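You operate a simulated robot arm through the tools that you are given. There is no shell and no other tool. Be economical: measure what you need, move in short steps, check, and stop when the job is done.

The job below is to be done with a simulated robot arm. You get a single attempt, and the scene is never put back.

JOB
Dissolve the sugar in beaker 2 on the stirrer.
Fine: start at 1, then go to 3 and no higher; when it is gone, turn the dial to 0 and put the beaker back; leave the other beaker; spill nothing. Set down upright: what you pick out.

The check looks at the end state, three seconds after you hand in, the way a careful person would. Anything else that was tipped, shoved, dropped, spilled or broken makes it a failure.

ROBOT AND FRAMES
A 6-joint arm with a two-finger parallel gripper, fixed in place. Base frame: the origin is at the foot of the arm, x ahead of it, y to its left, z up; the work surface is at about z = 860. Lengths are in mm, angles in degrees, forces in N, time in s.
With the tool pointing down near the work surface it reaches from about 260 to 680 mm from the base axis. Its first joint turns from -66.0 to 66.0 degrees. Payload 2.9 kg.
Tool frame: the origin (TCP) lies between the finger pads and is the grasp point; the fingertips stand 30 mm ahead of it; z points along the fingers, y is the line along which they close. Largest opening 110 mm; finger width 20, thickness 10; the body of the gripper, 48 by 112 mm, starts 55 mm behind the TCP.
Orientation is that of the tool frame in the base frame, as [roll, pitch, yaw] about the fixed x, y, z axes, in that order (R = Rz(yaw) Ry(pitch) Rx(roll)). With the fingers straight down and closing along the base's y, the tool's x points along the base's -x, its y along +y and its z along -z.

CONTROLS
- The arm moves only by the tool jog_arm. Its argument "steps" is a list of rows, each a list of 6 numbers: the shift along the tool's x, y, z in m, then the turn, a rotation vector about the tool's x, y, z in degrees. In form: [[dx, dy, dz, wx, wy, wz], ...]. A call has 1 to 8 rows; each row is the pose to reach, as a shift and turn from the pose commanded when the call began, along the tool's axes at that moment. "hand" is the closure in counts, from 0 (fully open) to 255 (shut), set as the call begins (left out, the last holds). A row lasts 0.2 s, in which the tool goes at most 50 mm and 8.6 degrees; a call with a longer step from one row to the next is refused whole, and so is a gripper value outside its range. A pose out of reach is approached as far as the arm can. The call stops where the force on the tool passes 40 N (or 10 N more than at its start, if that is more) or the arm is blocked; 0.2 s more then pass. Each finger travels about 108 mm/s and halts on what it meets, pressing with about 32 N; the grip force reading is that of the motor and also rises with nothing between the fingers. The clock runs only during rows and for 0.2 s after the last one: add rows that repeat a pose to give the fingers time. The reply holds the time, the measured pose of the TCP, the force on the tool along the base axes, the opening and the grip force, in the units named above and with some noise, with the torque about the TCP (base axes, N m) and any sound that the robot's microphone picked up, and new pictures: "pictures" is both (left out), scene, wrist or none.
- Cameras (640 x 400 px; columns grow to the right, rows downward): "scene" is fixed at [89.2, 440.9, 1403.7]; the picture's right is [-0.67, -0.74, 0.00], its down [-0.30, 0.27, -0.91] and it looks along [0.68, -0.61, -0.41] (base axes); focal length 336 px, centre (320, 200). "wrist" rides on the gripper at [72, 17, -103] in the tool frame; the picture's right is [-0.23, 0.97, 0.00], its down [-0.76, -0.18, -0.62] and it looks along [-0.61, -0.14, 0.78] (tool axes); focal length 222 px, centre (320, 200). There is no depth. A picture from a camera that has moved, and an enlarged one, comes with that camera's place and axes in the base frame and with its lens.
- close_up(camera, box): a new picture of the part [left, top, right, bottom] of that camera's present view, enlarged. The clock stands still meanwhile.
- job_done(): hands the job in; it is judged then, once.

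Work in short steps. Places have to be worked out from the pictures, the camera data and where the tool is seen: move nearer, look again, correct. Check each grasp and each placing, and mend what went wrong. You have 120 turns and 200 pictures in all, those below and enlarged ones among them. Open the gripper and draw the arm clear of the work before you hand the job in, unless the task says otherwise; then end with one line.

The tools are called after "Call:" as name(argument=value, ...) on one line, values as JSON. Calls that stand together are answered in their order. jog_arm: Moves the arm, as the interface text tells. Its arguments: {"type":"object","properties":{"steps":{"type":"array"},"hand":{"type":"number"},"pictures":{"type":"string","enum":["both","scene","wrist","none"]}},"required":["steps"]} The other tools are called the same way: close_up (camera, box) takes an enlarged picture of a part of a camera's view; job_done () hands the job in.

At the start:

```text
time_s: 0.0
position: [388.0, -15.0, 1241.4]
orientation: [-180.0, 0.1, -179.9]
wrist_force: [0.7, -0.8, 0.0]
moment: [-0.01, -0.01, 0.01]
width: 110.0
grasp_force: 0.0
```

scene: 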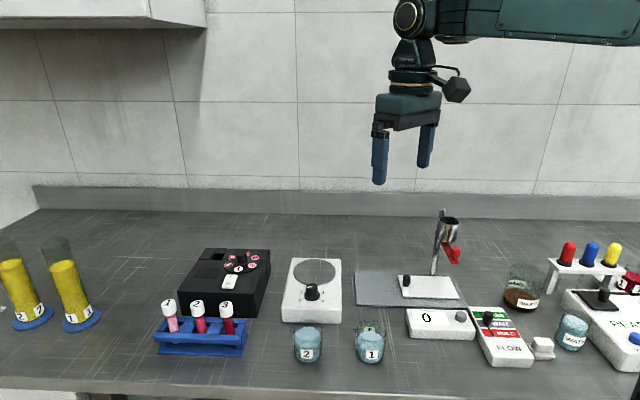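
wrist: 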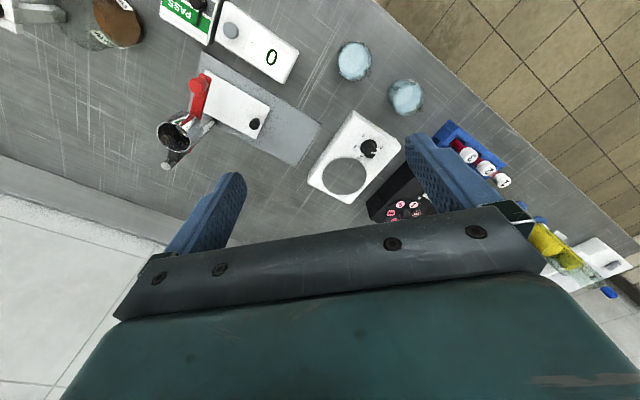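

I'll look closely at the stirrer and the beakers first.

Call:
close_up(camera="scene", box=[260, 240, 420, 380])

Call:
close_up(camera="wrist", box=[290, 20, 450, 220])

```text
2.86 times, centred on (340, 310) of scene
camera zoom: at [89.2, 440.9, 1403.7], right [-0.67, -0.74, 0.0], down [-0.3, 0.27, -0.91], along [0.68, -0.61, -0.41], focal length 961 px, centre (263, -114)
```

zoom: 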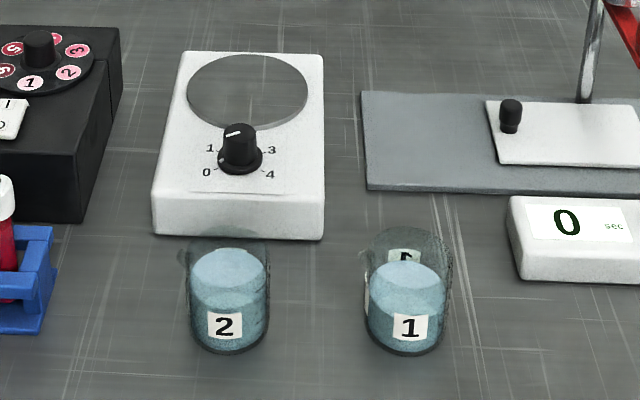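

```text
2.00 times, centred on (370, 120) of wrist
camera zoom: at [314.8, 1.1, 1345.5], right [0.23, 0.97, 0.0], down [0.76, -0.18, 0.62], along [0.61, -0.14, -0.78], focal length 444 px, centre (220, 360)
```

zoom: 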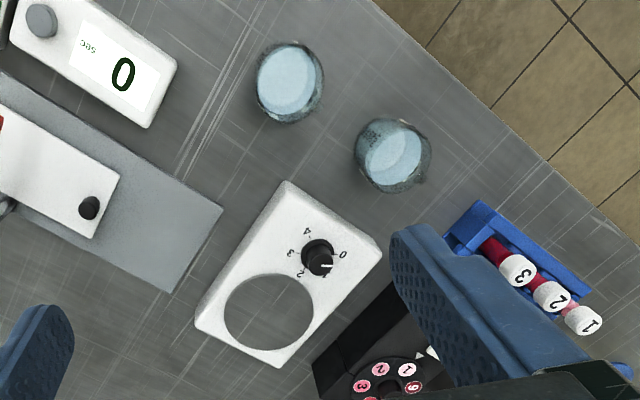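

Estimates: beaker 2 ≈ (458,142), plate ≈ (608,-8), knob ≈ (550,52), beaker 1 ≈ (374,57). I move above beaker 2 at a safe height to look more exactly.

Call:
jog_arm(steps=[[-0.012, 0.026, 0.033, 0, 0, 0], [-0.024, 0.052, 0.066, 0, 0, 0], [-0.035, 0.078, 0.1, 0, 0, 0], [-0.047, 0.105, 0.133, 0, 0, 0], [-0.058, 0.131, 0.166, 0, 0, 0], [-0.07, 0.157, 0.2, 0, 0, 0]], hand=0)

Call:
close_up(camera="wrist", box=[200, 60, 440, 210])

Call:
close_up(camera="scene", box=[250, 240, 410, 380])

```text
time_s: 1.4
position: [457.4, 141.3, 1040.5]
orientation: [-180.0, 0.0, 180.0]
wrist_force: [-0.2, -0.6, 0.4]
moment: [-0.03, -0.01, -0.02]
width: 109.8
grasp_force: 0.0
camera wrist: at [384.4, 157.9, 1145.2], right [0.23, 0.97, 0.0], down [0.76, -0.18, 0.62], along [0.61, -0.14, -0.78], focal length 222 px, centre (320, 200)
```

scene: 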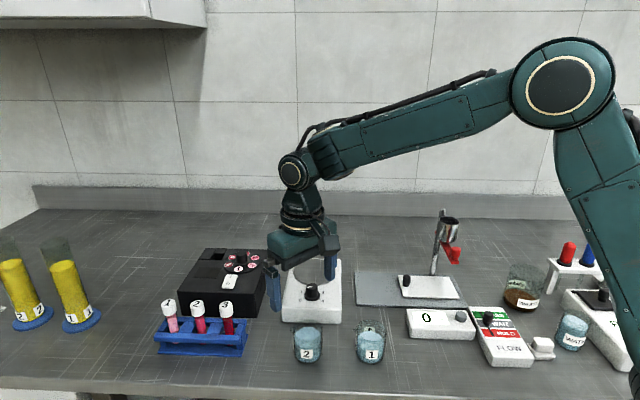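
wrist: 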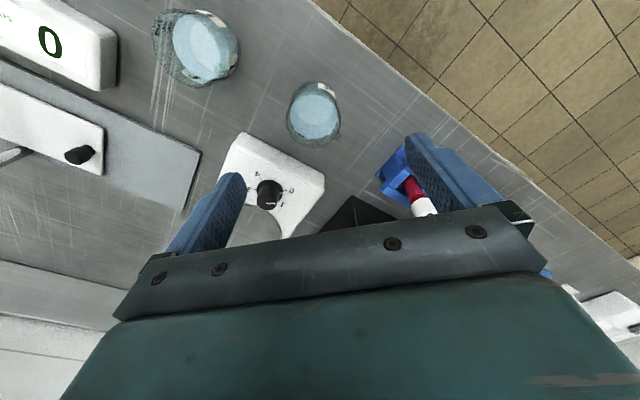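

```text
2.67 times, centred on (320, 135) of wrist
camera zoom: at [384.4, 157.9, 1145.2], right [0.23, 0.97, 0.0], down [0.76, -0.18, 0.62], along [0.61, -0.14, -0.78], focal length 592 px, centre (320, 373)
```

zoom: 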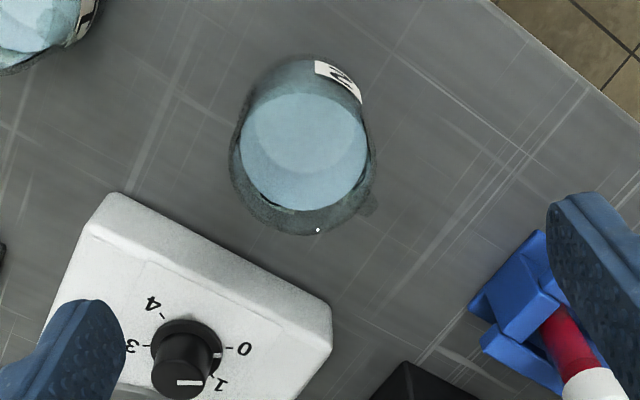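

```text
2.86 times, centred on (330, 310) of scene
camera zoom: at [89.2, 440.9, 1403.7], right [-0.67, -0.74, 0.0], down [-0.3, 0.27, -0.91], along [0.68, -0.61, -0.41], focal length 961 px, centre (291, -114)
```

zoom: 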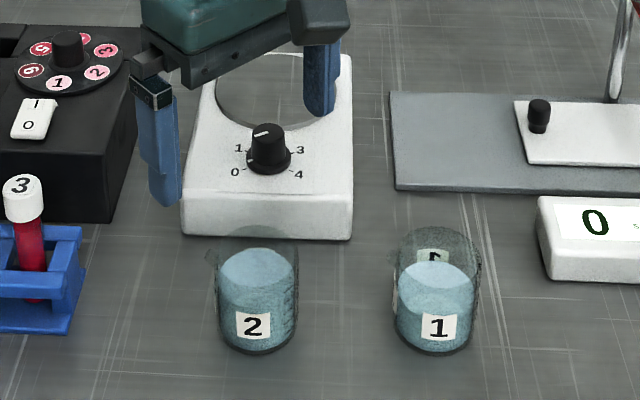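

Beaker 2's axis triangulates to about (461,136), with the rim near z≈920. I correct sideways and lower to z=950, then check the picture before straddling it.

Call:
jog_arm(steps=[[-0.0035, -0.0055, 0, 0, 0, 0], [-0.0035, -0.0055, 0.03, 0, 0, 0], [-0.0035, -0.0055, 0.06, 0, 0, 0], [-0.0035, -0.0055, 0.085, 0, 0, 0]], pictures="both")

Call:
close_up(camera="scene", box=[250, 240, 410, 380])

```text
time_s: 2.4
position: [463.6, 136.5, 956.6]
orientation: [-179.9, -0.1, -179.9]
wrist_force: [0.1, 0.3, 0.2]
moment: [0.01, -0.05, 0.0]
width: 109.9
grasp_force: 0.2
camera wrist: at [389.2, 152.5, 1061.0], right [0.23, 0.97, 0.0], down [0.76, -0.18, 0.62], along [0.61, -0.14, -0.78], focal length 222 px, centre (320, 200)
```

scene: 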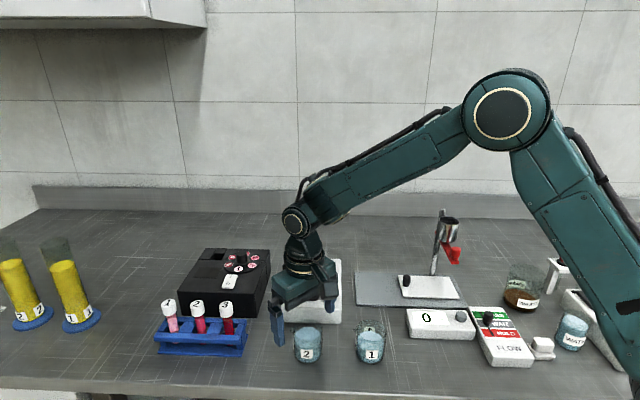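
wrist: 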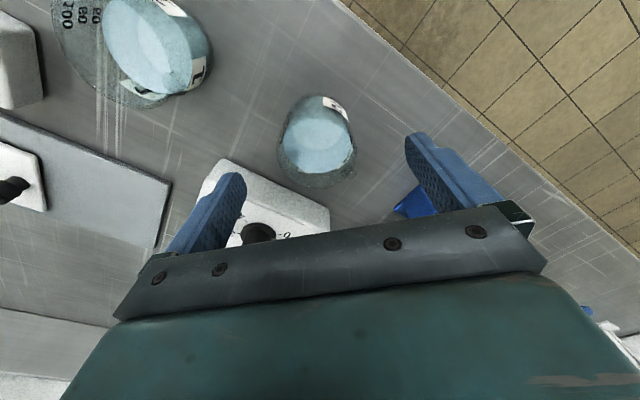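

```text
2.86 times, centred on (330, 310) of scene
camera zoom: at [89.2, 440.9, 1403.7], right [-0.67, -0.74, 0.0], down [-0.3, 0.27, -0.91], along [0.68, -0.61, -0.41], focal length 961 px, centre (291, -114)
```

zoom: 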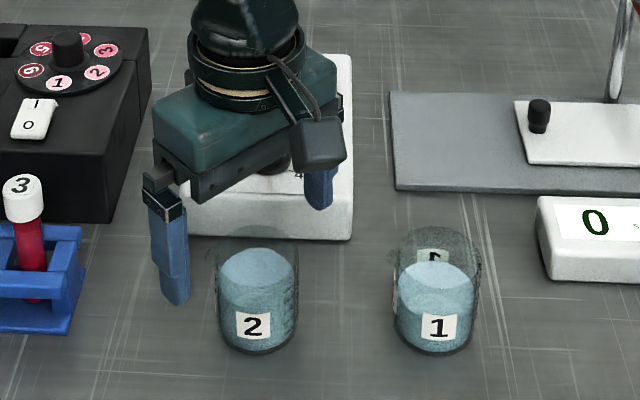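

The beaker sits between the fingers in y and about 3–4 mm nearer in x. I lower to z≈900 with that correction.

Call:
jog_arm(steps=[[0.0035, -0.0005, 0.02, 0, 0, 0], [0.0035, -0.0005, 0.04, 0, 0, 0], [0.0035, -0.0005, 0.056, 0, 0, 0], [0.0035, -0.0005, 0.056, 0, 0, 0]])

Call:
close_up(camera="scene", box=[250, 240, 410, 380])

```text
time_s: 3.4
position: [459.7, 137.6, 900.4]
orientation: [180.0, 0.0, -179.9]
wrist_force: [0.6, 0.4, -1.2]
moment: [0.0, -0.01, -0.02]
width: 110.0
grasp_force: 0.0
camera wrist: at [385.4, 153.6, 1005.9], right [0.23, 0.97, 0.0], down [0.76, -0.18, 0.62], along [0.61, -0.14, -0.78], focal length 222 px, centre (320, 200)
```

scene: 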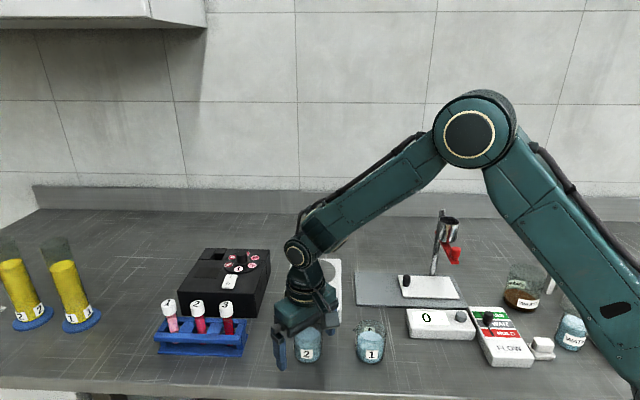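
wrist: 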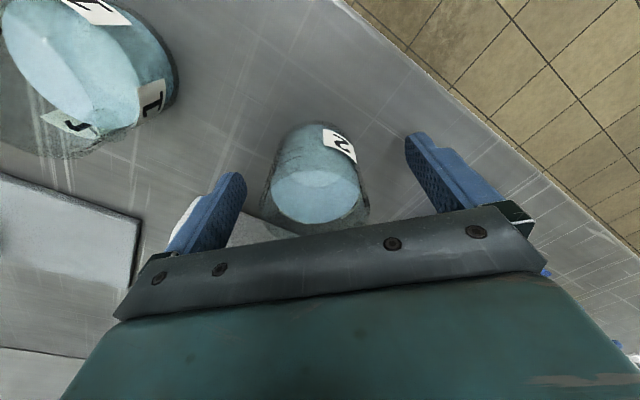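

```text
2.86 times, centred on (330, 310) of scene
camera zoom: at [89.2, 440.9, 1403.7], right [-0.67, -0.74, 0.0], down [-0.3, 0.27, -0.91], along [0.68, -0.61, -0.41], focal length 961 px, centre (291, -114)
```

zoom: 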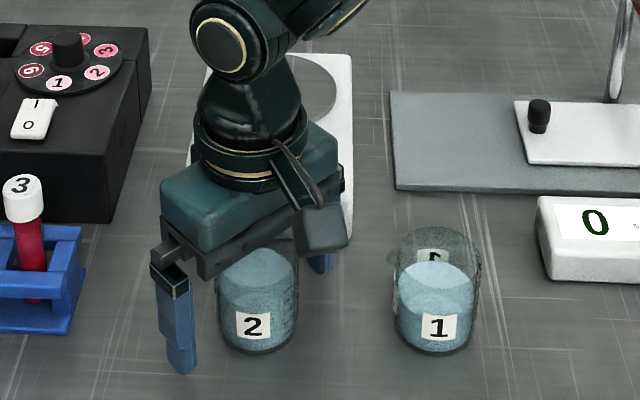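

The TCP projects to (320,190) and the beaker axis to about (315,195), so it is 2–3 mm toward -y. I shift by 2.5 mm and close gently in stages.

Call:
jog_arm(steps=[[0.0, -0.0025, 0, 0, 0, 0], [0.0, -0.0025, 0, 0, 0, 0], [0.0, -0.0025, 0, 0, 0, 0]], hand=110)

Call:
close_up(camera="wrist", box=[200, 100, 440, 250])

```text
time_s: 4.2
position: [457.3, 134.0, 900.9]
orientation: [180.0, -0.1, -180.0]
wrist_force: [-0.5, 0.3, 0.8]
moment: [0.02, 0.01, -0.03]
width: 62.5
grasp_force: 0.0
camera wrist: at [384.8, 150.7, 1005.2], right [0.23, 0.97, 0.0], down [0.76, -0.18, 0.62], along [0.61, -0.14, -0.78], focal length 222 px, centre (320, 200)
```

scene: 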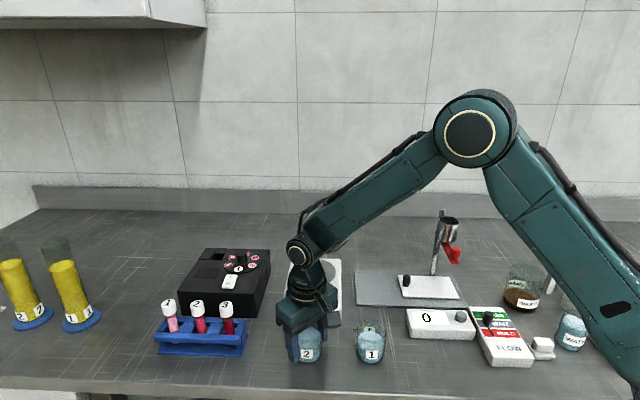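
wrist: 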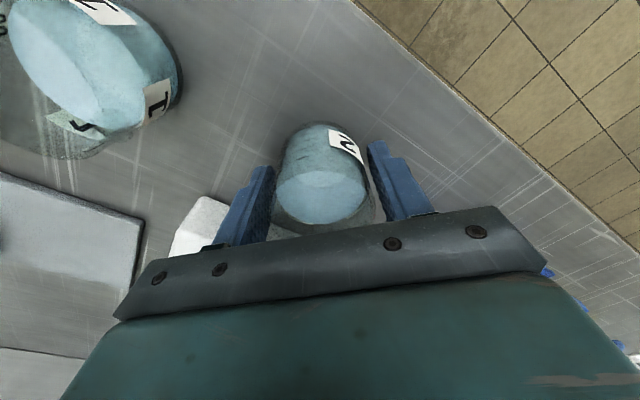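

```text
2.67 times, centred on (320, 175) of wrist
camera zoom: at [384.8, 150.7, 1005.2], right [0.23, 0.97, 0.0], down [0.76, -0.18, 0.62], along [0.61, -0.14, -0.78], focal length 592 px, centre (320, 267)
```

zoom: 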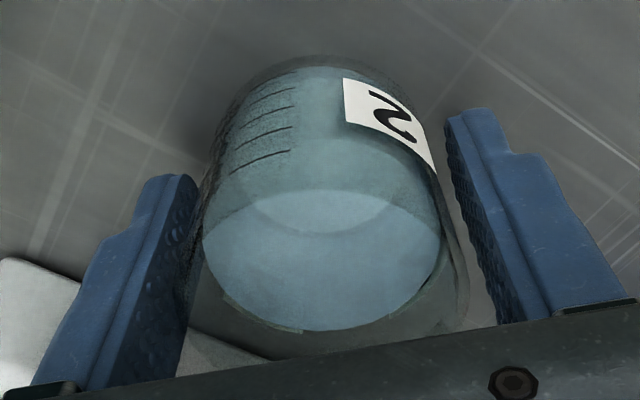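

Well centred. I close the rest and let the grip build. The pose now serves as the home of the beaker: about (458.5,134.5).

Call:
jog_arm(steps=[[0, 0, 0, 0, 0, 0], [0, 0, 0, 0, 0, 0], [0, 0, 0, 0, 0, 0]], hand=160, pictures="wrist")

```text
time_s: 5.0
position: [457.8, 134.4, 900.9]
orientation: [180.0, 0.1, -180.0]
wrist_force: [0.2, -1.7, 2.6]
moment: [-0.09, 0.02, 0.0]
width: 53.4
grasp_force: 32.1
camera wrist: at [384.8, 150.6, 1005.3], right [0.23, 0.97, 0.0], down [0.76, -0.18, 0.62], along [0.61, -0.14, -0.78], focal length 222 px, centre (320, 200)
```

wrist: 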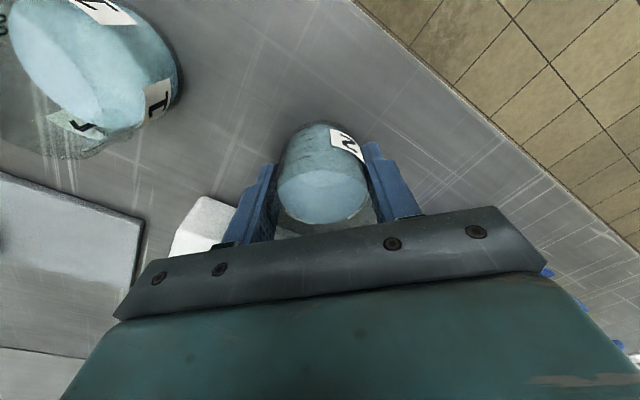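

Held (53.4 mm, 32 N). I lift slowly and straight.

Call:
jog_arm(steps=[[0, 0, -0.004, 0, 0, 0], [0, 0, -0.012, 0, 0, 0], [0, 0, -0.024, 0, 0, 0], [0, 0, -0.038, 0, 0, 0], [0, 0, -0.052, 0, 0, 0], [0, 0, -0.066, 0, 0, 0], [0, 0, -0.076, 0, 0, 0], [0, 0, -0.08, 0, 0, 0]])

Call:
close_up(camera="scene", box=[240, 200, 400, 370])

```text
time_s: 6.8
position: [458.4, 133.7, 980.9]
orientation: [180.0, 0.0, -180.0]
wrist_force: [-0.4, 0.5, -1.4]
moment: [0.01, -0.02, 0.02]
width: 53.2
grasp_force: 32.1
camera wrist: at [385.0, 149.8, 1084.3], right [0.23, 0.97, 0.0], down [0.76, -0.18, 0.62], along [0.61, -0.14, -0.78], focal length 222 px, centre (320, 200)
```

scene: 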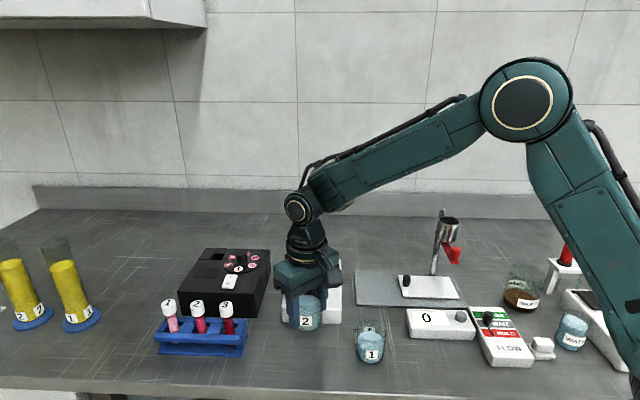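
wrist: 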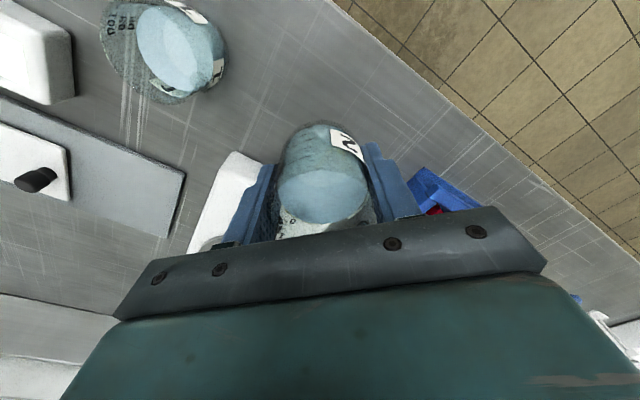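

```text
2.35 times, centred on (320, 285) of scene
camera zoom: at [89.2, 440.9, 1403.7], right [-0.67, -0.74, 0.0], down [-0.3, 0.27, -0.91], along [0.68, -0.61, -0.41], focal length 791 px, centre (320, 0)
```

zoom: 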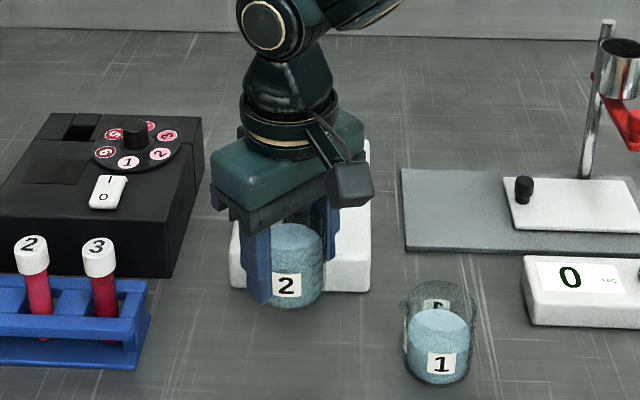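

Upright in the grip, base about z≈941. The plate centre triangulates to (608,-8), top z≈899. I carry it slowly over in two calls.

Call:
jog_arm(steps=[[-0.003, -0.003, -0.004, 0, 0, 0], [-0.009, -0.009, -0.008, 0, 0, 0], [-0.018, -0.017, -0.012, 0, 0, 0], [-0.03, -0.0285, -0.014, 0, 0, 0], [-0.043, -0.041, -0.015, 0, 0, 0], [-0.056, -0.0535, -0.015, 0, 0, 0], [-0.067, -0.064, -0.015, 0, 0, 0], [-0.075, -0.071, -0.015, 0, 0, 0]], pictures="none")

Call:
jog_arm(steps=[[-0.004, -0.004, 0, 0, 0, 0], [-0.012, -0.0115, 0, 0, 0, 0], [-0.023, -0.022, 0, 0, 0, 0], [-0.036, -0.0345, 0, 0, 0, 0], [-0.049, -0.0465, 0, 0, 0, 0], [-0.06, -0.057, 0, 0, 0, 0], [-0.069, -0.066, 0, 0, 0, 0], [-0.075, -0.0715, 0, 0, 0, 0]])

Call:
close_up(camera="scene", box=[240, 200, 400, 340])

Call:
close_up(camera="wrist", box=[200, 80, 440, 250])

```text
time_s: 8.6
position: [534.6, 64.8, 995.7]
orientation: [180.0, 0.0, -180.0]
wrist_force: [0.7, 0.1, -0.8]
moment: [0.02, -0.05, 0.0]
width: 53.5
grasp_force: 32.3
```

```text
time_s: 10.4
position: [609.2, -8.4, 994.9]
orientation: [179.9, 0.1, -180.0]
wrist_force: [-0.9, -0.3, -0.9]
moment: [0.01, 0.0, 0.02]
width: 53.5
grasp_force: 32.3
camera wrist: at [535.6, 7.7, 1099.8], right [0.23, 0.97, 0.0], down [0.76, -0.18, 0.62], along [0.61, -0.14, -0.78], focal length 222 px, centre (320, 200)
```

scene: 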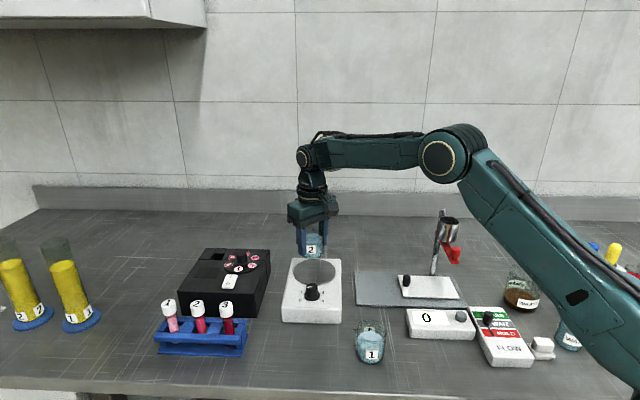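
wrist: 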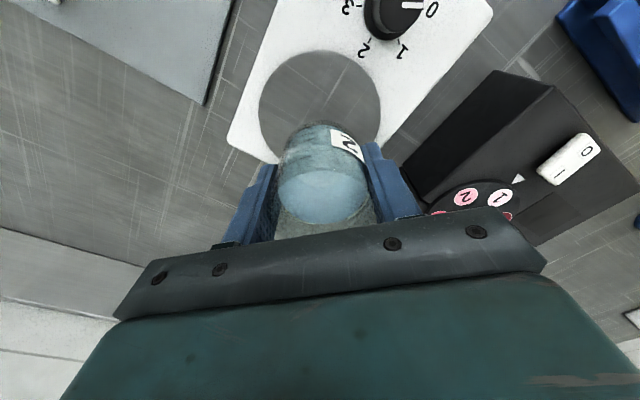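

```text
2.86 times, centred on (320, 270) of scene
camera zoom: at [89.2, 440.9, 1403.7], right [-0.67, -0.74, 0.0], down [-0.3, 0.27, -0.91], along [0.68, -0.61, -0.41], focal length 961 px, centre (320, 0)
```

zoom: 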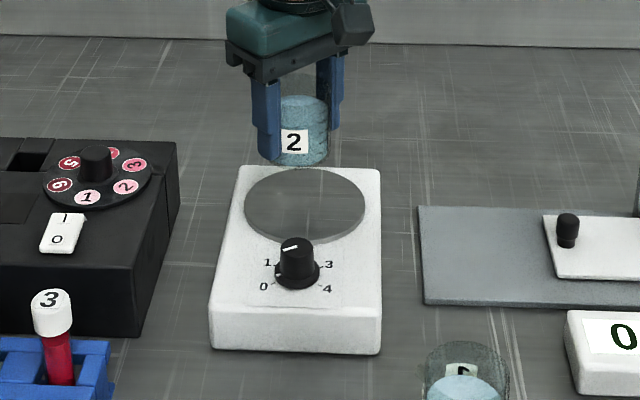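

```text
2.35 times, centred on (320, 165) of wrist
camera zoom: at [535.6, 7.7, 1099.8], right [0.23, 0.97, 0.0], down [0.76, -0.18, 0.62], along [0.61, -0.14, -0.78], focal length 523 px, centre (320, 282)
```

zoom: 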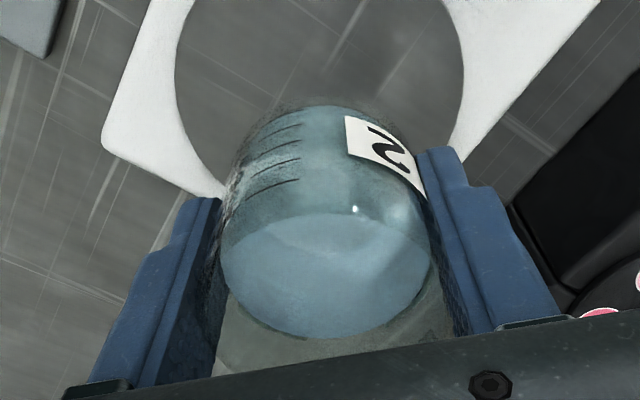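

The beaker hangs over the plate centre (within ~3 mm). I lower to just above the plate.

Call:
jog_arm(steps=[[0, 0, 0.004, 0, 0, 0], [0, 0, 0.012, 0, 0, 0], [0, 0, 0.022, 0, 0, 0], [0, 0, 0.032, 0, 0, 0], [0, 0, 0.04, 0, 0, 0], [0, 0, 0.046, 0, 0, 0], [0, 0, 0.048, 0, 0, 0]], pictures="none")

Call:
close_up(camera="scene", box=[260, 220, 370, 330])

```text
time_s: 12.0
position: [607.7, -7.9, 950.5]
orientation: [180.0, 0.3, 180.0]
wrist_force: [-7.0, 0.4, 25.0]
moment: [0.05, 0.69, 0.02]
width: 53.6
grasp_force: 32.5
```

```text
3.64 times, centred on (315, 275) of scene
camera zoom: at [88.5, 440.9, 1403.8], right [-0.67, -0.74, 0.0], down [-0.3, 0.27, -0.91], along [0.68, -0.61, -0.41], focal length 1223 px, centre (338, -73)
```

zoom: 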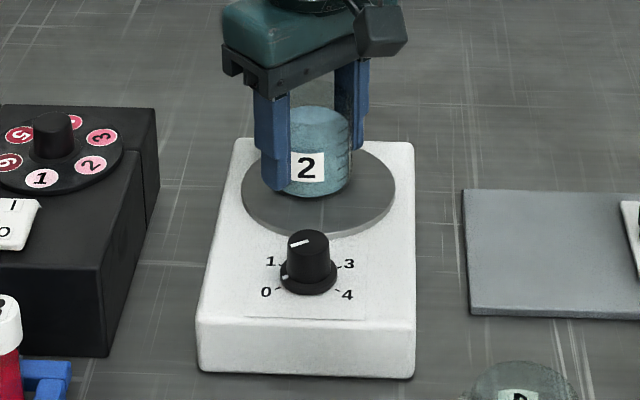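

Contact came at z≈950.5 (plate top ≈ 910). I back off the downward press so the beaker rests lightly, then look.

Call:
jog_arm(steps=[[0, 0, -0.0015, 0, 0, 0], [0, 0, -0.003, 0, 0, 0], [0, 0, -0.003, 0, 0, 0]], pictures="wrist")

Call:
close_up(camera="scene", box=[280, 220, 350, 290])

```text
time_s: 12.8
position: [607.4, -9.8, 950.2]
orientation: [-180.0, 0.0, -180.0]
wrist_force: [-2.3, -2.1, 19.4]
moment: [-0.07, -0.13, -0.01]
width: 53.5
grasp_force: 31.9
camera wrist: at [534.4, 7.9, 1055.1], right [0.23, 0.97, 0.0], down [0.76, -0.18, 0.62], along [0.61, -0.14, -0.78], focal length 222 px, centre (320, 200)
```

wrist: 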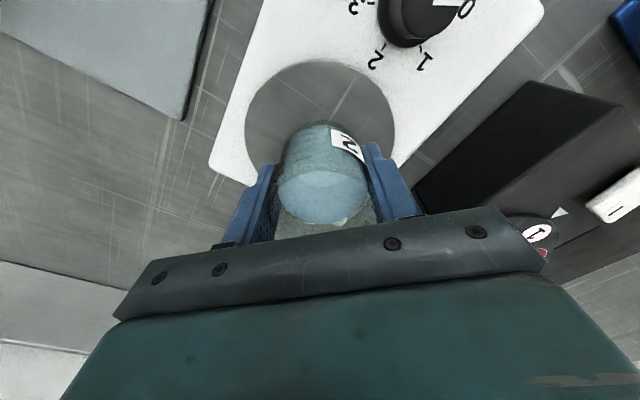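

```text
5.71 times, centred on (315, 255) of scene
camera zoom: at [88.7, 440.8, 1403.8], right [-0.67, -0.74, 0.0], down [-0.3, 0.27, -0.91], along [0.68, -0.61, -0.41], focal length 1921 px, centre (349, -114)
```

zoom: 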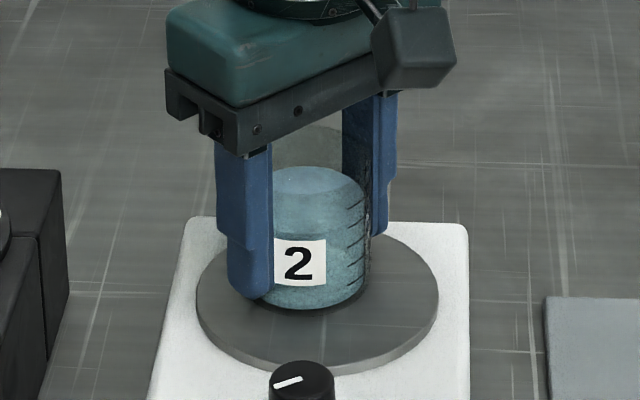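

The disc turns out about 10 mm nearer the knob than I judged (centre ≈ (598,-2)). I lift slightly, re-centre by (-9,+7), and lower again.

Call:
jog_arm(steps=[[0, 0, -0.004, 0, 0, 0], [0, 0, -0.01, 0, 0, 0], [0.004, 0.003, -0.01, 0, 0, 0], [0.009, 0.007, -0.01, 0, 0, 0], [0.009, 0.007, -0.006, 0, 0, 0], [0.009, 0.007, -0.003, 0, 0, 0], [0.009, 0.007, -0.0015, 0, 0, 0]], pictures="wrist")

Call:
close_up(camera="scene", box=[280, 220, 350, 290])

```text
time_s: 14.4
position: [598.5, -1.0, 951.6]
orientation: [-180.0, 0.0, 180.0]
wrist_force: [0.2, -0.4, -1.7]
moment: [-0.06, 0.03, 0.02]
width: 53.3
grasp_force: 31.6
camera wrist: at [525.8, 14.6, 1055.8], right [0.23, 0.97, 0.0], down [0.76, -0.18, 0.62], along [0.61, -0.14, -0.78], focal length 222 px, centre (320, 200)
```

wrist: 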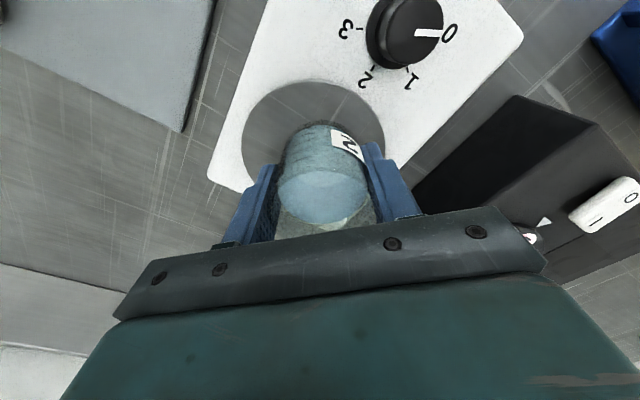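

```text
5.71 times, centred on (315, 255) of scene
camera zoom: at [89.2, 440.9, 1403.7], right [-0.67, -0.74, 0.0], down [-0.3, 0.27, -0.91], along [0.68, -0.61, -0.41], focal length 1921 px, centre (349, -114)
```

zoom: 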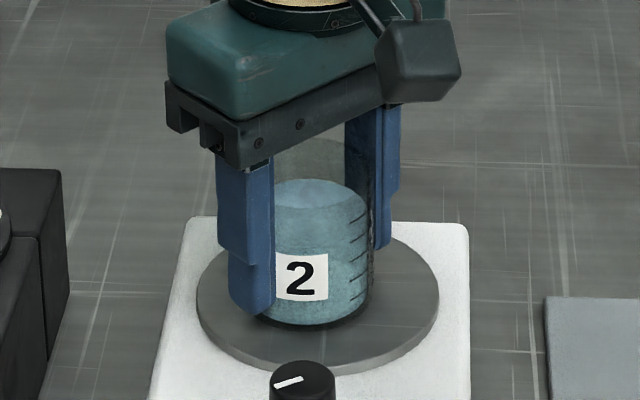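

Now centred. I lower the last 2 mm to light contact.

Call:
jog_arm(steps=[[0, 0, 0.001, 0, 0, 0], [0, 0, 0.0016, 0, 0, 0], [0, 0, 0.0016, 0, 0, 0]], pictures="none")

```text
time_s: 15.2
position: [600.0, -2.1, 951.1]
orientation: [-180.0, 0.1, -179.9]
wrist_force: [-3.3, 1.4, 12.3]
moment: [0.04, 0.05, 0.01]
width: 53.4
grasp_force: 32.0
```

Light contact (12 N). I release by opening slowly.

Call:
jog_arm(steps=[[0, 0, -0.0005, 0, 0, 0], [0, 0, -0.0005, 0, 0, 0], [0, 0, -0.0005, 0, 0, 0]], hand=85, pictures="wrist")

Call:
close_up(camera="scene", box=[280, 220, 350, 290])

```text
time_s: 16.0
position: [597.8, -2.6, 950.1]
orientation: [-180.0, 0.0, -179.9]
wrist_force: [-0.2, 0.2, -0.2]
moment: [0.01, 0.01, 0.0]
width: 73.2
grasp_force: 0.1
camera wrist: at [525.8, 14.4, 1054.8], right [0.23, 0.97, 0.0], down [0.76, -0.18, 0.62], along [0.61, -0.14, -0.78], focal length 222 px, centre (320, 200)
```

wrist: 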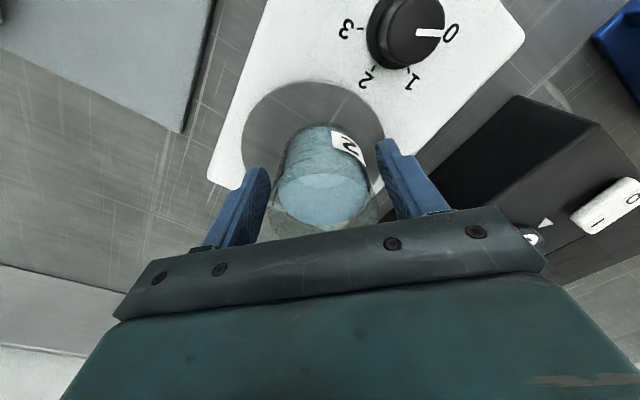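

```text
5.71 times, centred on (315, 255) of scene
camera zoom: at [89.2, 440.9, 1403.7], right [-0.67, -0.74, 0.0], down [-0.3, 0.27, -0.91], along [0.68, -0.61, -0.41], focal length 1921 px, centre (349, -114)
```

zoom: 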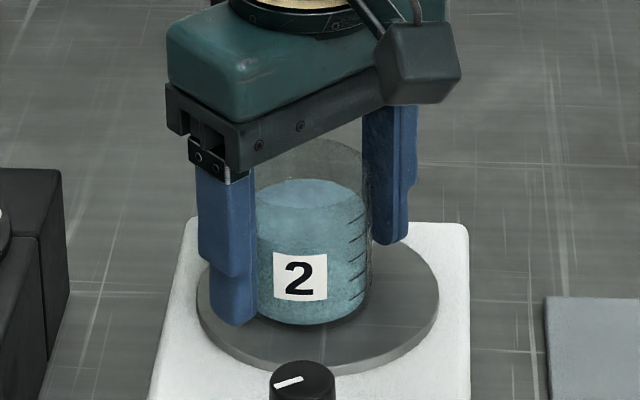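

Released cleanly; the beaker stands on the disc. I rise straight up, then move above the dial to measure it.

Call:
jog_arm(steps=[[0, 0, -0.03, 0, 0, 0], [0, 0, -0.06, 0, 0, 0], [0, 0, -0.09, 0, 0, 0], [0.025, 0.03, -0.09, 0, 0, 0], [0.055, 0.06, -0.09, 0, 0, 0], [0.055, 0.06, -0.09, 0, 0, 0]])

Call:
close_up(camera="scene", box=[280, 230, 350, 320])

Call:
close_up(camera="wrist", box=[240, 60, 400, 210])

```text
time_s: 17.4
position: [541.0, 61.8, 1042.5]
orientation: [-180.0, 0.0, 179.9]
wrist_force: [0.9, 0.0, -0.1]
moment: [0.02, 0.01, 0.02]
width: 73.4
grasp_force: 0.1
camera wrist: at [468.9, 77.9, 1147.0], right [0.23, 0.97, 0.0], down [0.76, -0.18, 0.62], along [0.61, -0.14, -0.78], focal length 222 px, centre (320, 200)
```

scene: 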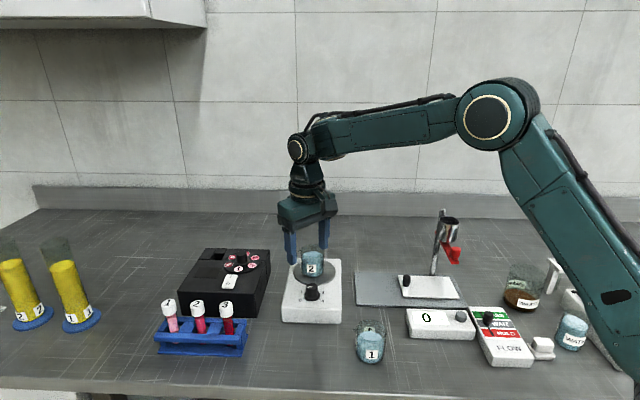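
wrist: 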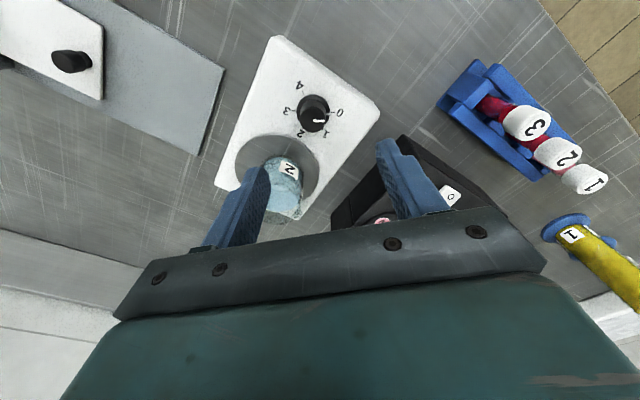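

```text
4.44 times, centred on (315, 275) of scene
camera zoom: at [89.1, 440.9, 1403.7], right [-0.67, -0.74, 0.0], down [-0.3, 0.27, -0.91], along [0.68, -0.61, -0.41], focal length 1494 px, centre (342, -133)
```

zoom: 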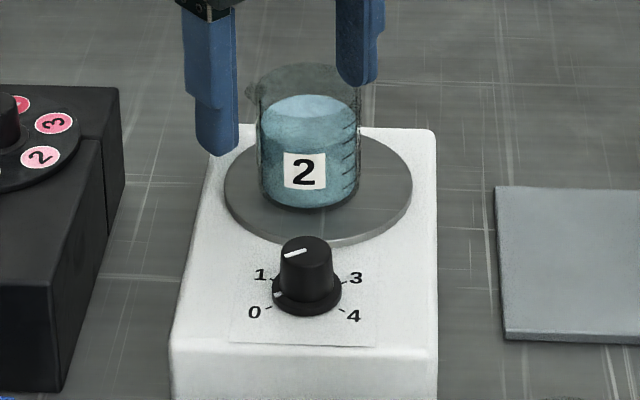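

```text
2.67 times, centred on (320, 135) of wrist
camera zoom: at [468.9, 77.9, 1147.0], right [0.23, 0.97, 0.0], down [0.76, -0.18, 0.62], along [0.61, -0.14, -0.78], focal length 592 px, centre (320, 373)
```

zoom: 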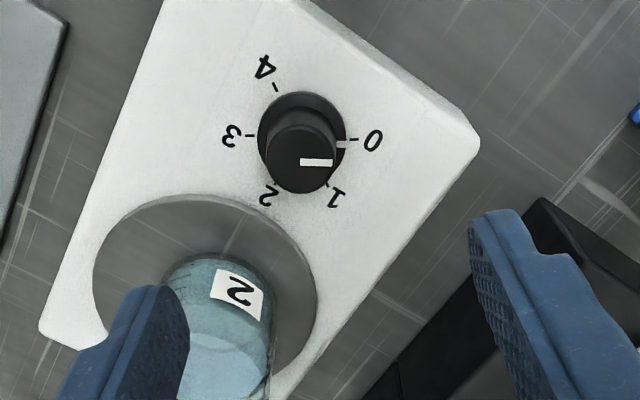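

The knob is at about (541,56), cap ⌀≈25 mm, top z≈930, pointer at 0; steps are 60° apart, clockwise upward. I centre over it, narrow the fingers, and pre-rotate counter-clockwise so the turn to 3 stays in range.

Call:
jog_arm(steps=[[0.002, -0.0055, 0, 0, 0, -8], [0.002, -0.0055, 0, 0, 0, -16], [0.002, -0.0055, 0, 0, 0, -24], [0.002, -0.0055, 0, 0, 0, -32], [0.002, -0.0055, 0, 0, 0, -40], [0.002, -0.0055, 0, 0, 0, -48], [0.002, -0.0055, 0, 0, 0, -56], [0.002, -0.0055, 0, 0, 0, -64]], hand=135, pictures="none")

Call:
jog_arm(steps=[[0, 0, 0, 0, 0, -8], [0, 0, 0.01, 0, 0, -16], [0, 0, 0.03, 0, 0, -24], [0, 0, 0.06, 0, 0, -26], [0, 0, 0.06, 0, 0, -26]])

Call:
close_up(camera="scene", box=[270, 230, 360, 330])

Call:
close_up(camera="wrist", box=[240, 80, 400, 220])

```text
time_s: 19.2
position: [541.0, 51.9, 1039.6]
orientation: [180.0, -0.1, -115.8]
wrist_force: [0.2, 0.3, -0.8]
moment: [0.0, -0.01, 0.02]
width: 51.9
grasp_force: 0.1
```

```text
time_s: 20.4
position: [541.7, 51.7, 978.4]
orientation: [180.0, 0.0, -89.9]
wrist_force: [0.4, 0.3, -0.3]
moment: [0.01, 0.01, -0.01]
width: 51.8
grasp_force: 0.0
camera wrist: at [524.4, -21.1, 1083.3], right [-0.97, 0.23, 0.0], down [0.18, 0.76, 0.62], along [0.14, 0.61, -0.78], focal length 222 px, centre (320, 200)
```

scene: 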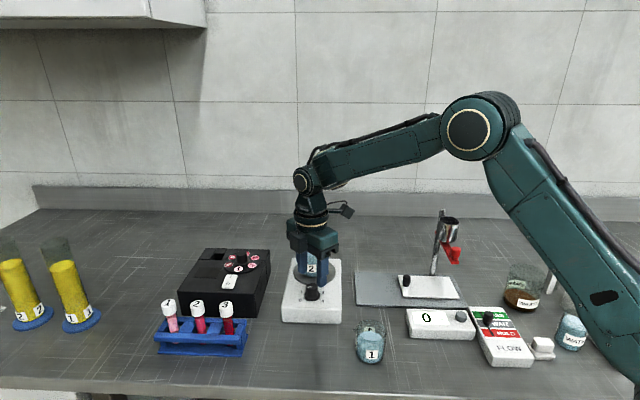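
wrist: 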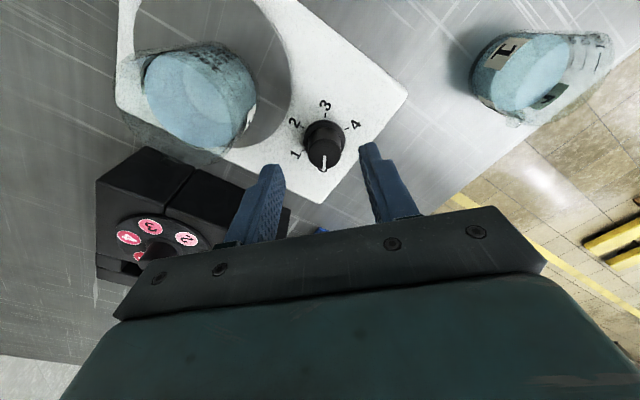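

```text
4.00 times, centred on (315, 280) of scene
camera zoom: at [89.2, 440.9, 1403.7], right [-0.67, -0.74, 0.0], down [-0.3, 0.27, -0.91], along [0.68, -0.61, -0.41], focal length 1345 px, centre (340, -120)
```

zoom: 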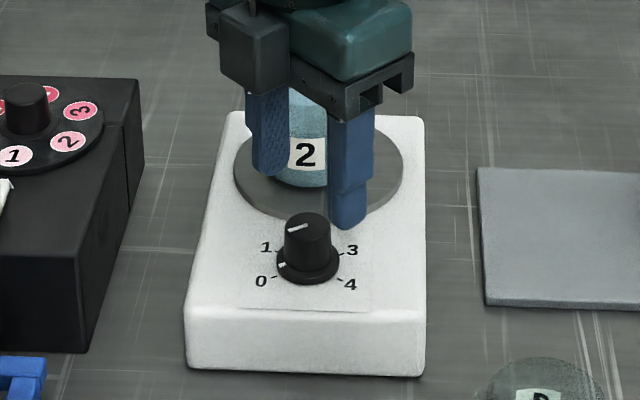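

```text
2.86 times, centred on (320, 150) of wrist
camera zoom: at [524.4, -21.1, 1083.3], right [-0.97, 0.23, 0.0], down [0.18, 0.76, 0.62], along [0.14, 0.61, -0.78], focal length 635 px, centre (320, 343)
```

zoom: 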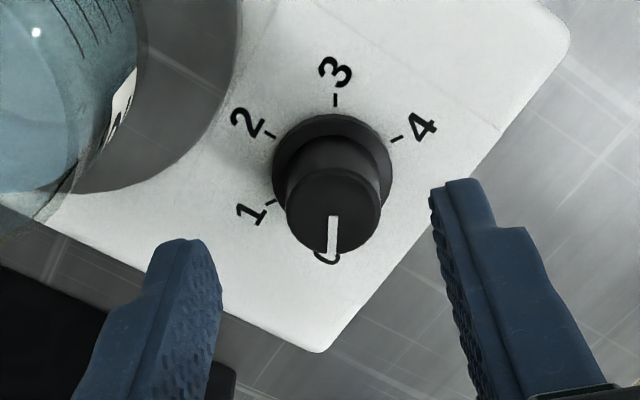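

The knob is offset about (-2.6,+3.7) mm from the tool axis. I correct it and lower to z≈948, fingertips beside the cap.

Call:
jog_arm(steps=[[-0.0037, 0.0026, 0, 0, 0, 0], [-0.0037, 0.0026, 0.015, 0, 0, 0], [-0.0037, 0.0026, 0.03, 0, 0, 0], [-0.0037, 0.0026, 0.03, 0, 0, 0]], pictures="none")

Call:
close_up(camera="scene", box=[270, 230, 360, 330])

Call:
close_up(camera="wrist", box=[240, 80, 400, 220])

```text
time_s: 21.4
position: [540.5, 55.2, 949.1]
orientation: [180.0, -0.1, -90.0]
wrist_force: [-0.5, -0.5, -0.3]
moment: [0.03, -0.04, -0.05]
width: 51.9
grasp_force: 0.1
```

```text
4.00 times, centred on (315, 280) of scene
camera zoom: at [89.2, 440.9, 1403.7], right [-0.67, -0.74, 0.0], down [-0.3, 0.27, -0.91], along [0.68, -0.61, -0.41], focal length 1345 px, centre (340, -120)
```

zoom: 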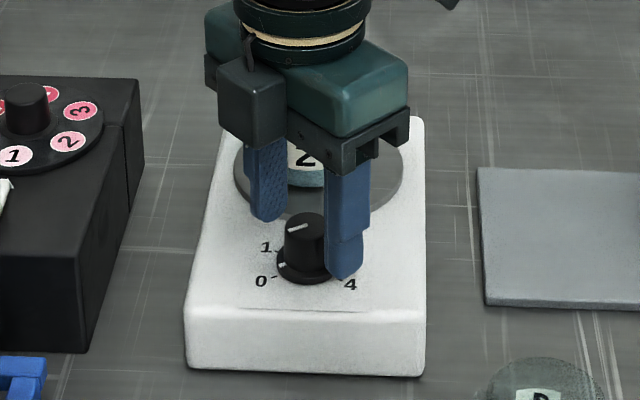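

```text
2.86 times, centred on (320, 150) of wrist
camera zoom: at [523.6, -18.2, 1053.5], right [-0.97, 0.23, 0.0], down [0.18, 0.76, 0.62], along [0.14, 0.61, -0.78], focal length 635 px, centre (320, 343)
```

zoom: 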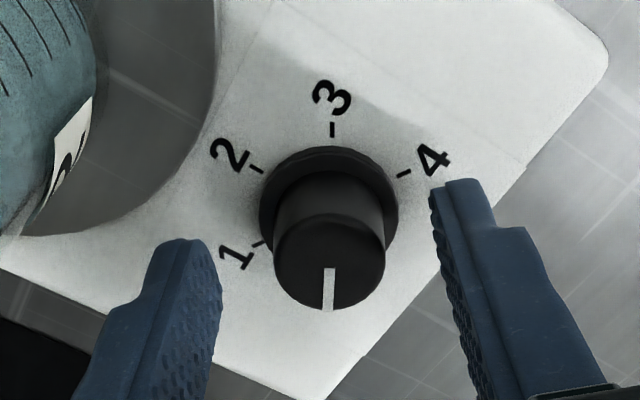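

Nearly centred; a further 2 mm shift toward base -x, then I close on the cap.

Call:
jog_arm(steps=[[-0.0004, 0.002, 0.003, 0, 0, 0], [-0.0004, 0.002, 0.003, 0, 0, 0], [-0.0004, 0.002, 0.003, 0, 0, 0]], hand=225, pictures="none")

Call:
close_up(camera="wrist", box=[240, 80, 400, 220])

```text
time_s: 22.2
position: [538.8, 55.4, 947.8]
orientation: [-179.8, 0.1, -90.1]
wrist_force: [-2.0, -8.4, 15.4]
moment: [-0.33, 0.33, 0.0]
width: 25.8
grasp_force: 45.5
```

```text
2.86 times, centred on (320, 150) of wrist
camera zoom: at [520.9, -17.7, 1052.3], right [-0.97, 0.23, 0.0], down [0.18, 0.76, 0.62], along [0.14, 0.61, -0.78], focal length 635 px, centre (320, 343)
```

zoom: 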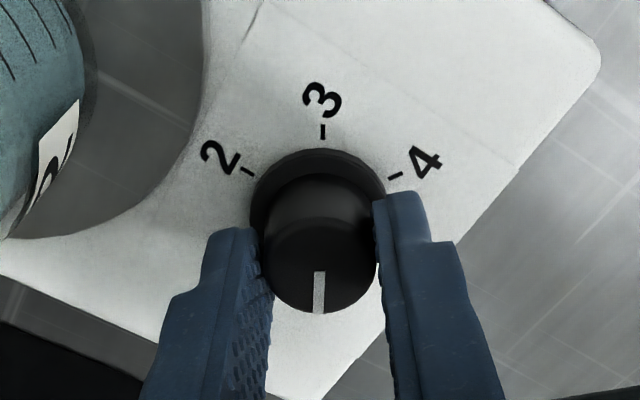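

Gripped (25.8 mm). The tips press the skirt slightly, so I ease up 1.5 mm and turn 60° clockwise to 1.

Call:
jog_arm(steps=[[0, 0, -0.0015, 0, 0, 0], [0, 0, -0.002, 0, 0, 8.5], [0, 0, -0.002, 0, 0, 17], [0, 0, -0.002, 0, 0, 25.5], [0, 0, -0.002, 0, 0, 34], [0, 0, -0.002, 0, 0, 42.5], [0, 0, -0.002, 0, 0, 51], [0, 0, -0.002, 0, 0, 59.5]], pictures="none")

Call:
close_up(camera="wrist", box=[240, 80, 400, 220])

Call:
close_up(camera="scene", box=[270, 230, 360, 330])

```text
time_s: 24.0
position: [539.3, 56.3, 947.8]
orientation: [-179.9, 0.1, -149.8]
wrist_force: [21.2, -19.0, -22.0]
moment: [-0.79, 0.43, 0.0]
width: 26.0
grasp_force: 45.1
```

```text
2.86 times, centred on (320, 150) of wrist
camera zoom: at [467.3, 32.9, 1052.3], right [-0.29, 0.96, 0.0], down [0.75, 0.23, 0.62], along [0.6, 0.18, -0.78], focal length 635 px, centre (320, 343)
```

zoom: 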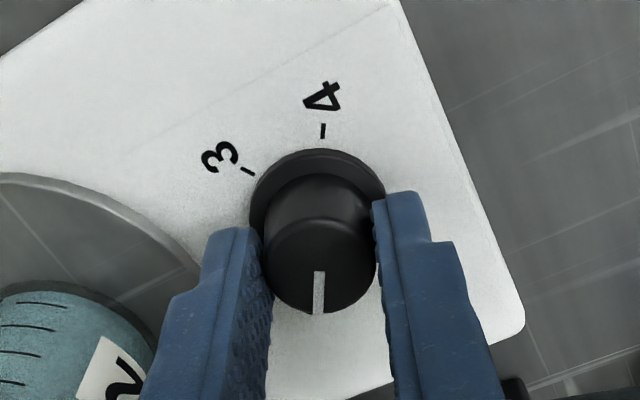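

```text
4.00 times, centred on (315, 280) of scene
camera zoom: at [90.2, 440.5, 1403.8], right [-0.67, -0.74, 0.0], down [-0.3, 0.27, -0.91], along [0.68, -0.61, -0.41], focal length 1345 px, centre (340, -120)
```

zoom: 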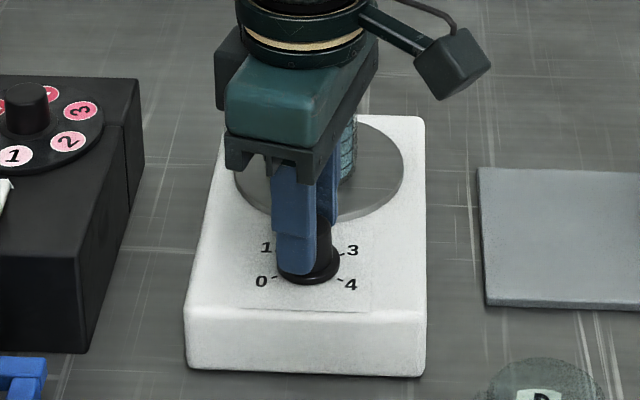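

The dial now points at 1 (opposite 4). Side forces have built up, so I ease the tool along them and hold a moment at 1.

Call:
jog_arm(steps=[[-0.0004, -0.0013, 0.0011, 0, 0, 0], [-0.0004, -0.0013, 0.0011, 0, 0, 0], [-0.0004, -0.0013, 0.0011, 0, 0, 0], [-0.0004, -0.0013, 0.0011, 0, 0, 0], [-0.0004, -0.0013, 0.0011, 0, 0, 0], [-0.0004, -0.0013, 0.0011, 0, 0, 0], [-0.0004, -0.0013, 0.0011, 0, 0, 0], [-0.0004, -0.0013, 0.0011, 0, 0, 0]], pictures="none")

Call:
close_up(camera="wrist", box=[160, 80, 400, 240])

```text
time_s: 25.8
position: [538.3, 55.4, 946.9]
orientation: [179.9, 0.0, -149.6]
wrist_force: [13.7, -7.0, -1.1]
moment: [-0.42, 0.3, 0.01]
width: 26.0
grasp_force: 45.1
```

```text
2.50 times, centred on (280, 160) of wrist
camera zoom: at [467.3, 32.3, 1052.3], right [-0.3, 0.95, 0.0], down [0.75, 0.23, 0.62], along [0.6, 0.19, -0.78], focal length 555 px, centre (420, 300)
```

zoom: 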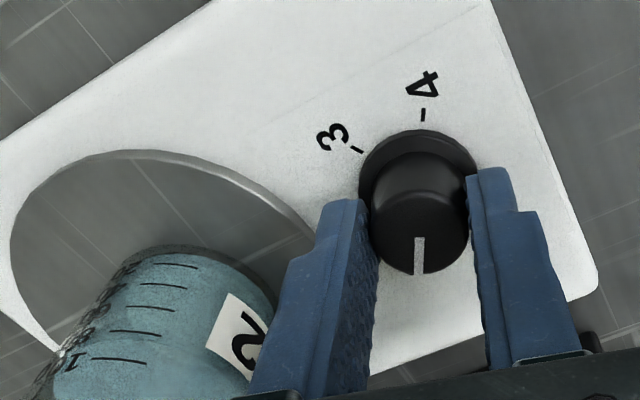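

The forces are lower and the dial is at 1. I ease a bit more and continue clockwise 60° (through 2).

Call:
jog_arm(steps=[[-0.0005, -0.0009, 0.0012, 0, 0, 0], [-0.0005, -0.0009, 0.0012, 0, 0, 8.5], [-0.0005, -0.0009, 0.0012, 0, 0, 17], [-0.0005, -0.0009, 0.0012, 0, 0, 25.5], [-0.0005, -0.0009, 0.0012, 0, 0, 34], [-0.0005, -0.0009, 0.0012, 0, 0, 42.5], [-0.0005, -0.0009, 0.0012, 0, 0, 51], [-0.0005, -0.0009, 0.0012, 0, 0, 59.5]], pictures="none")

Call:
close_up(camera="wrist", box=[160, 80, 400, 240])

Call:
close_up(camera="scene", box=[270, 230, 360, 330])

```text
time_s: 27.6
position: [538.2, 54.8, 947.5]
orientation: [-180.0, 0.0, 150.8]
wrist_force: [-4.2, -1.3, 14.9]
moment: [-0.54, -1.02, -0.05]
width: 25.9
grasp_force: 45.1
```

```text
2.50 times, centred on (280, 160) of wrist
camera zoom: at [483.4, 104.4, 1052.3], right [0.67, 0.74, 0.0], down [0.58, -0.53, 0.62], along [0.46, -0.42, -0.78], focal length 555 px, centre (420, 300)
```

zoom: 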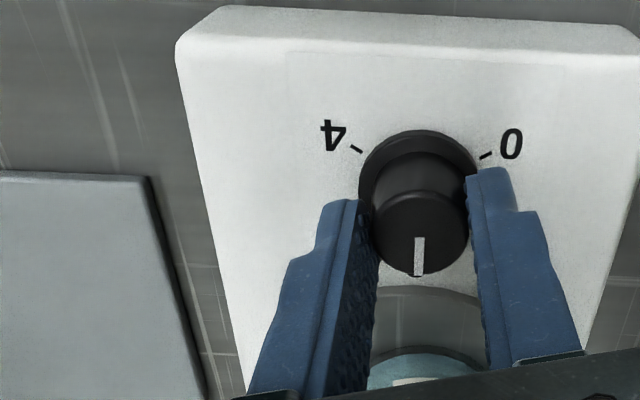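

```text
4.00 times, centred on (315, 280) of scene
camera zoom: at [88.8, 440.8, 1403.8], right [-0.67, -0.74, 0.0], down [-0.3, 0.27, -0.91], along [0.68, -0.61, -0.41], focal length 1345 px, centre (340, -120)
```

zoom: 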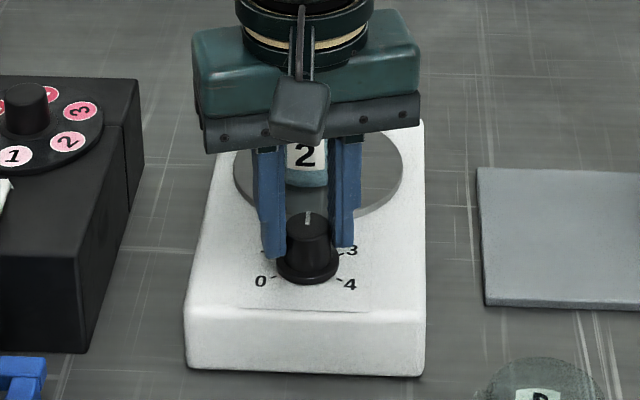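

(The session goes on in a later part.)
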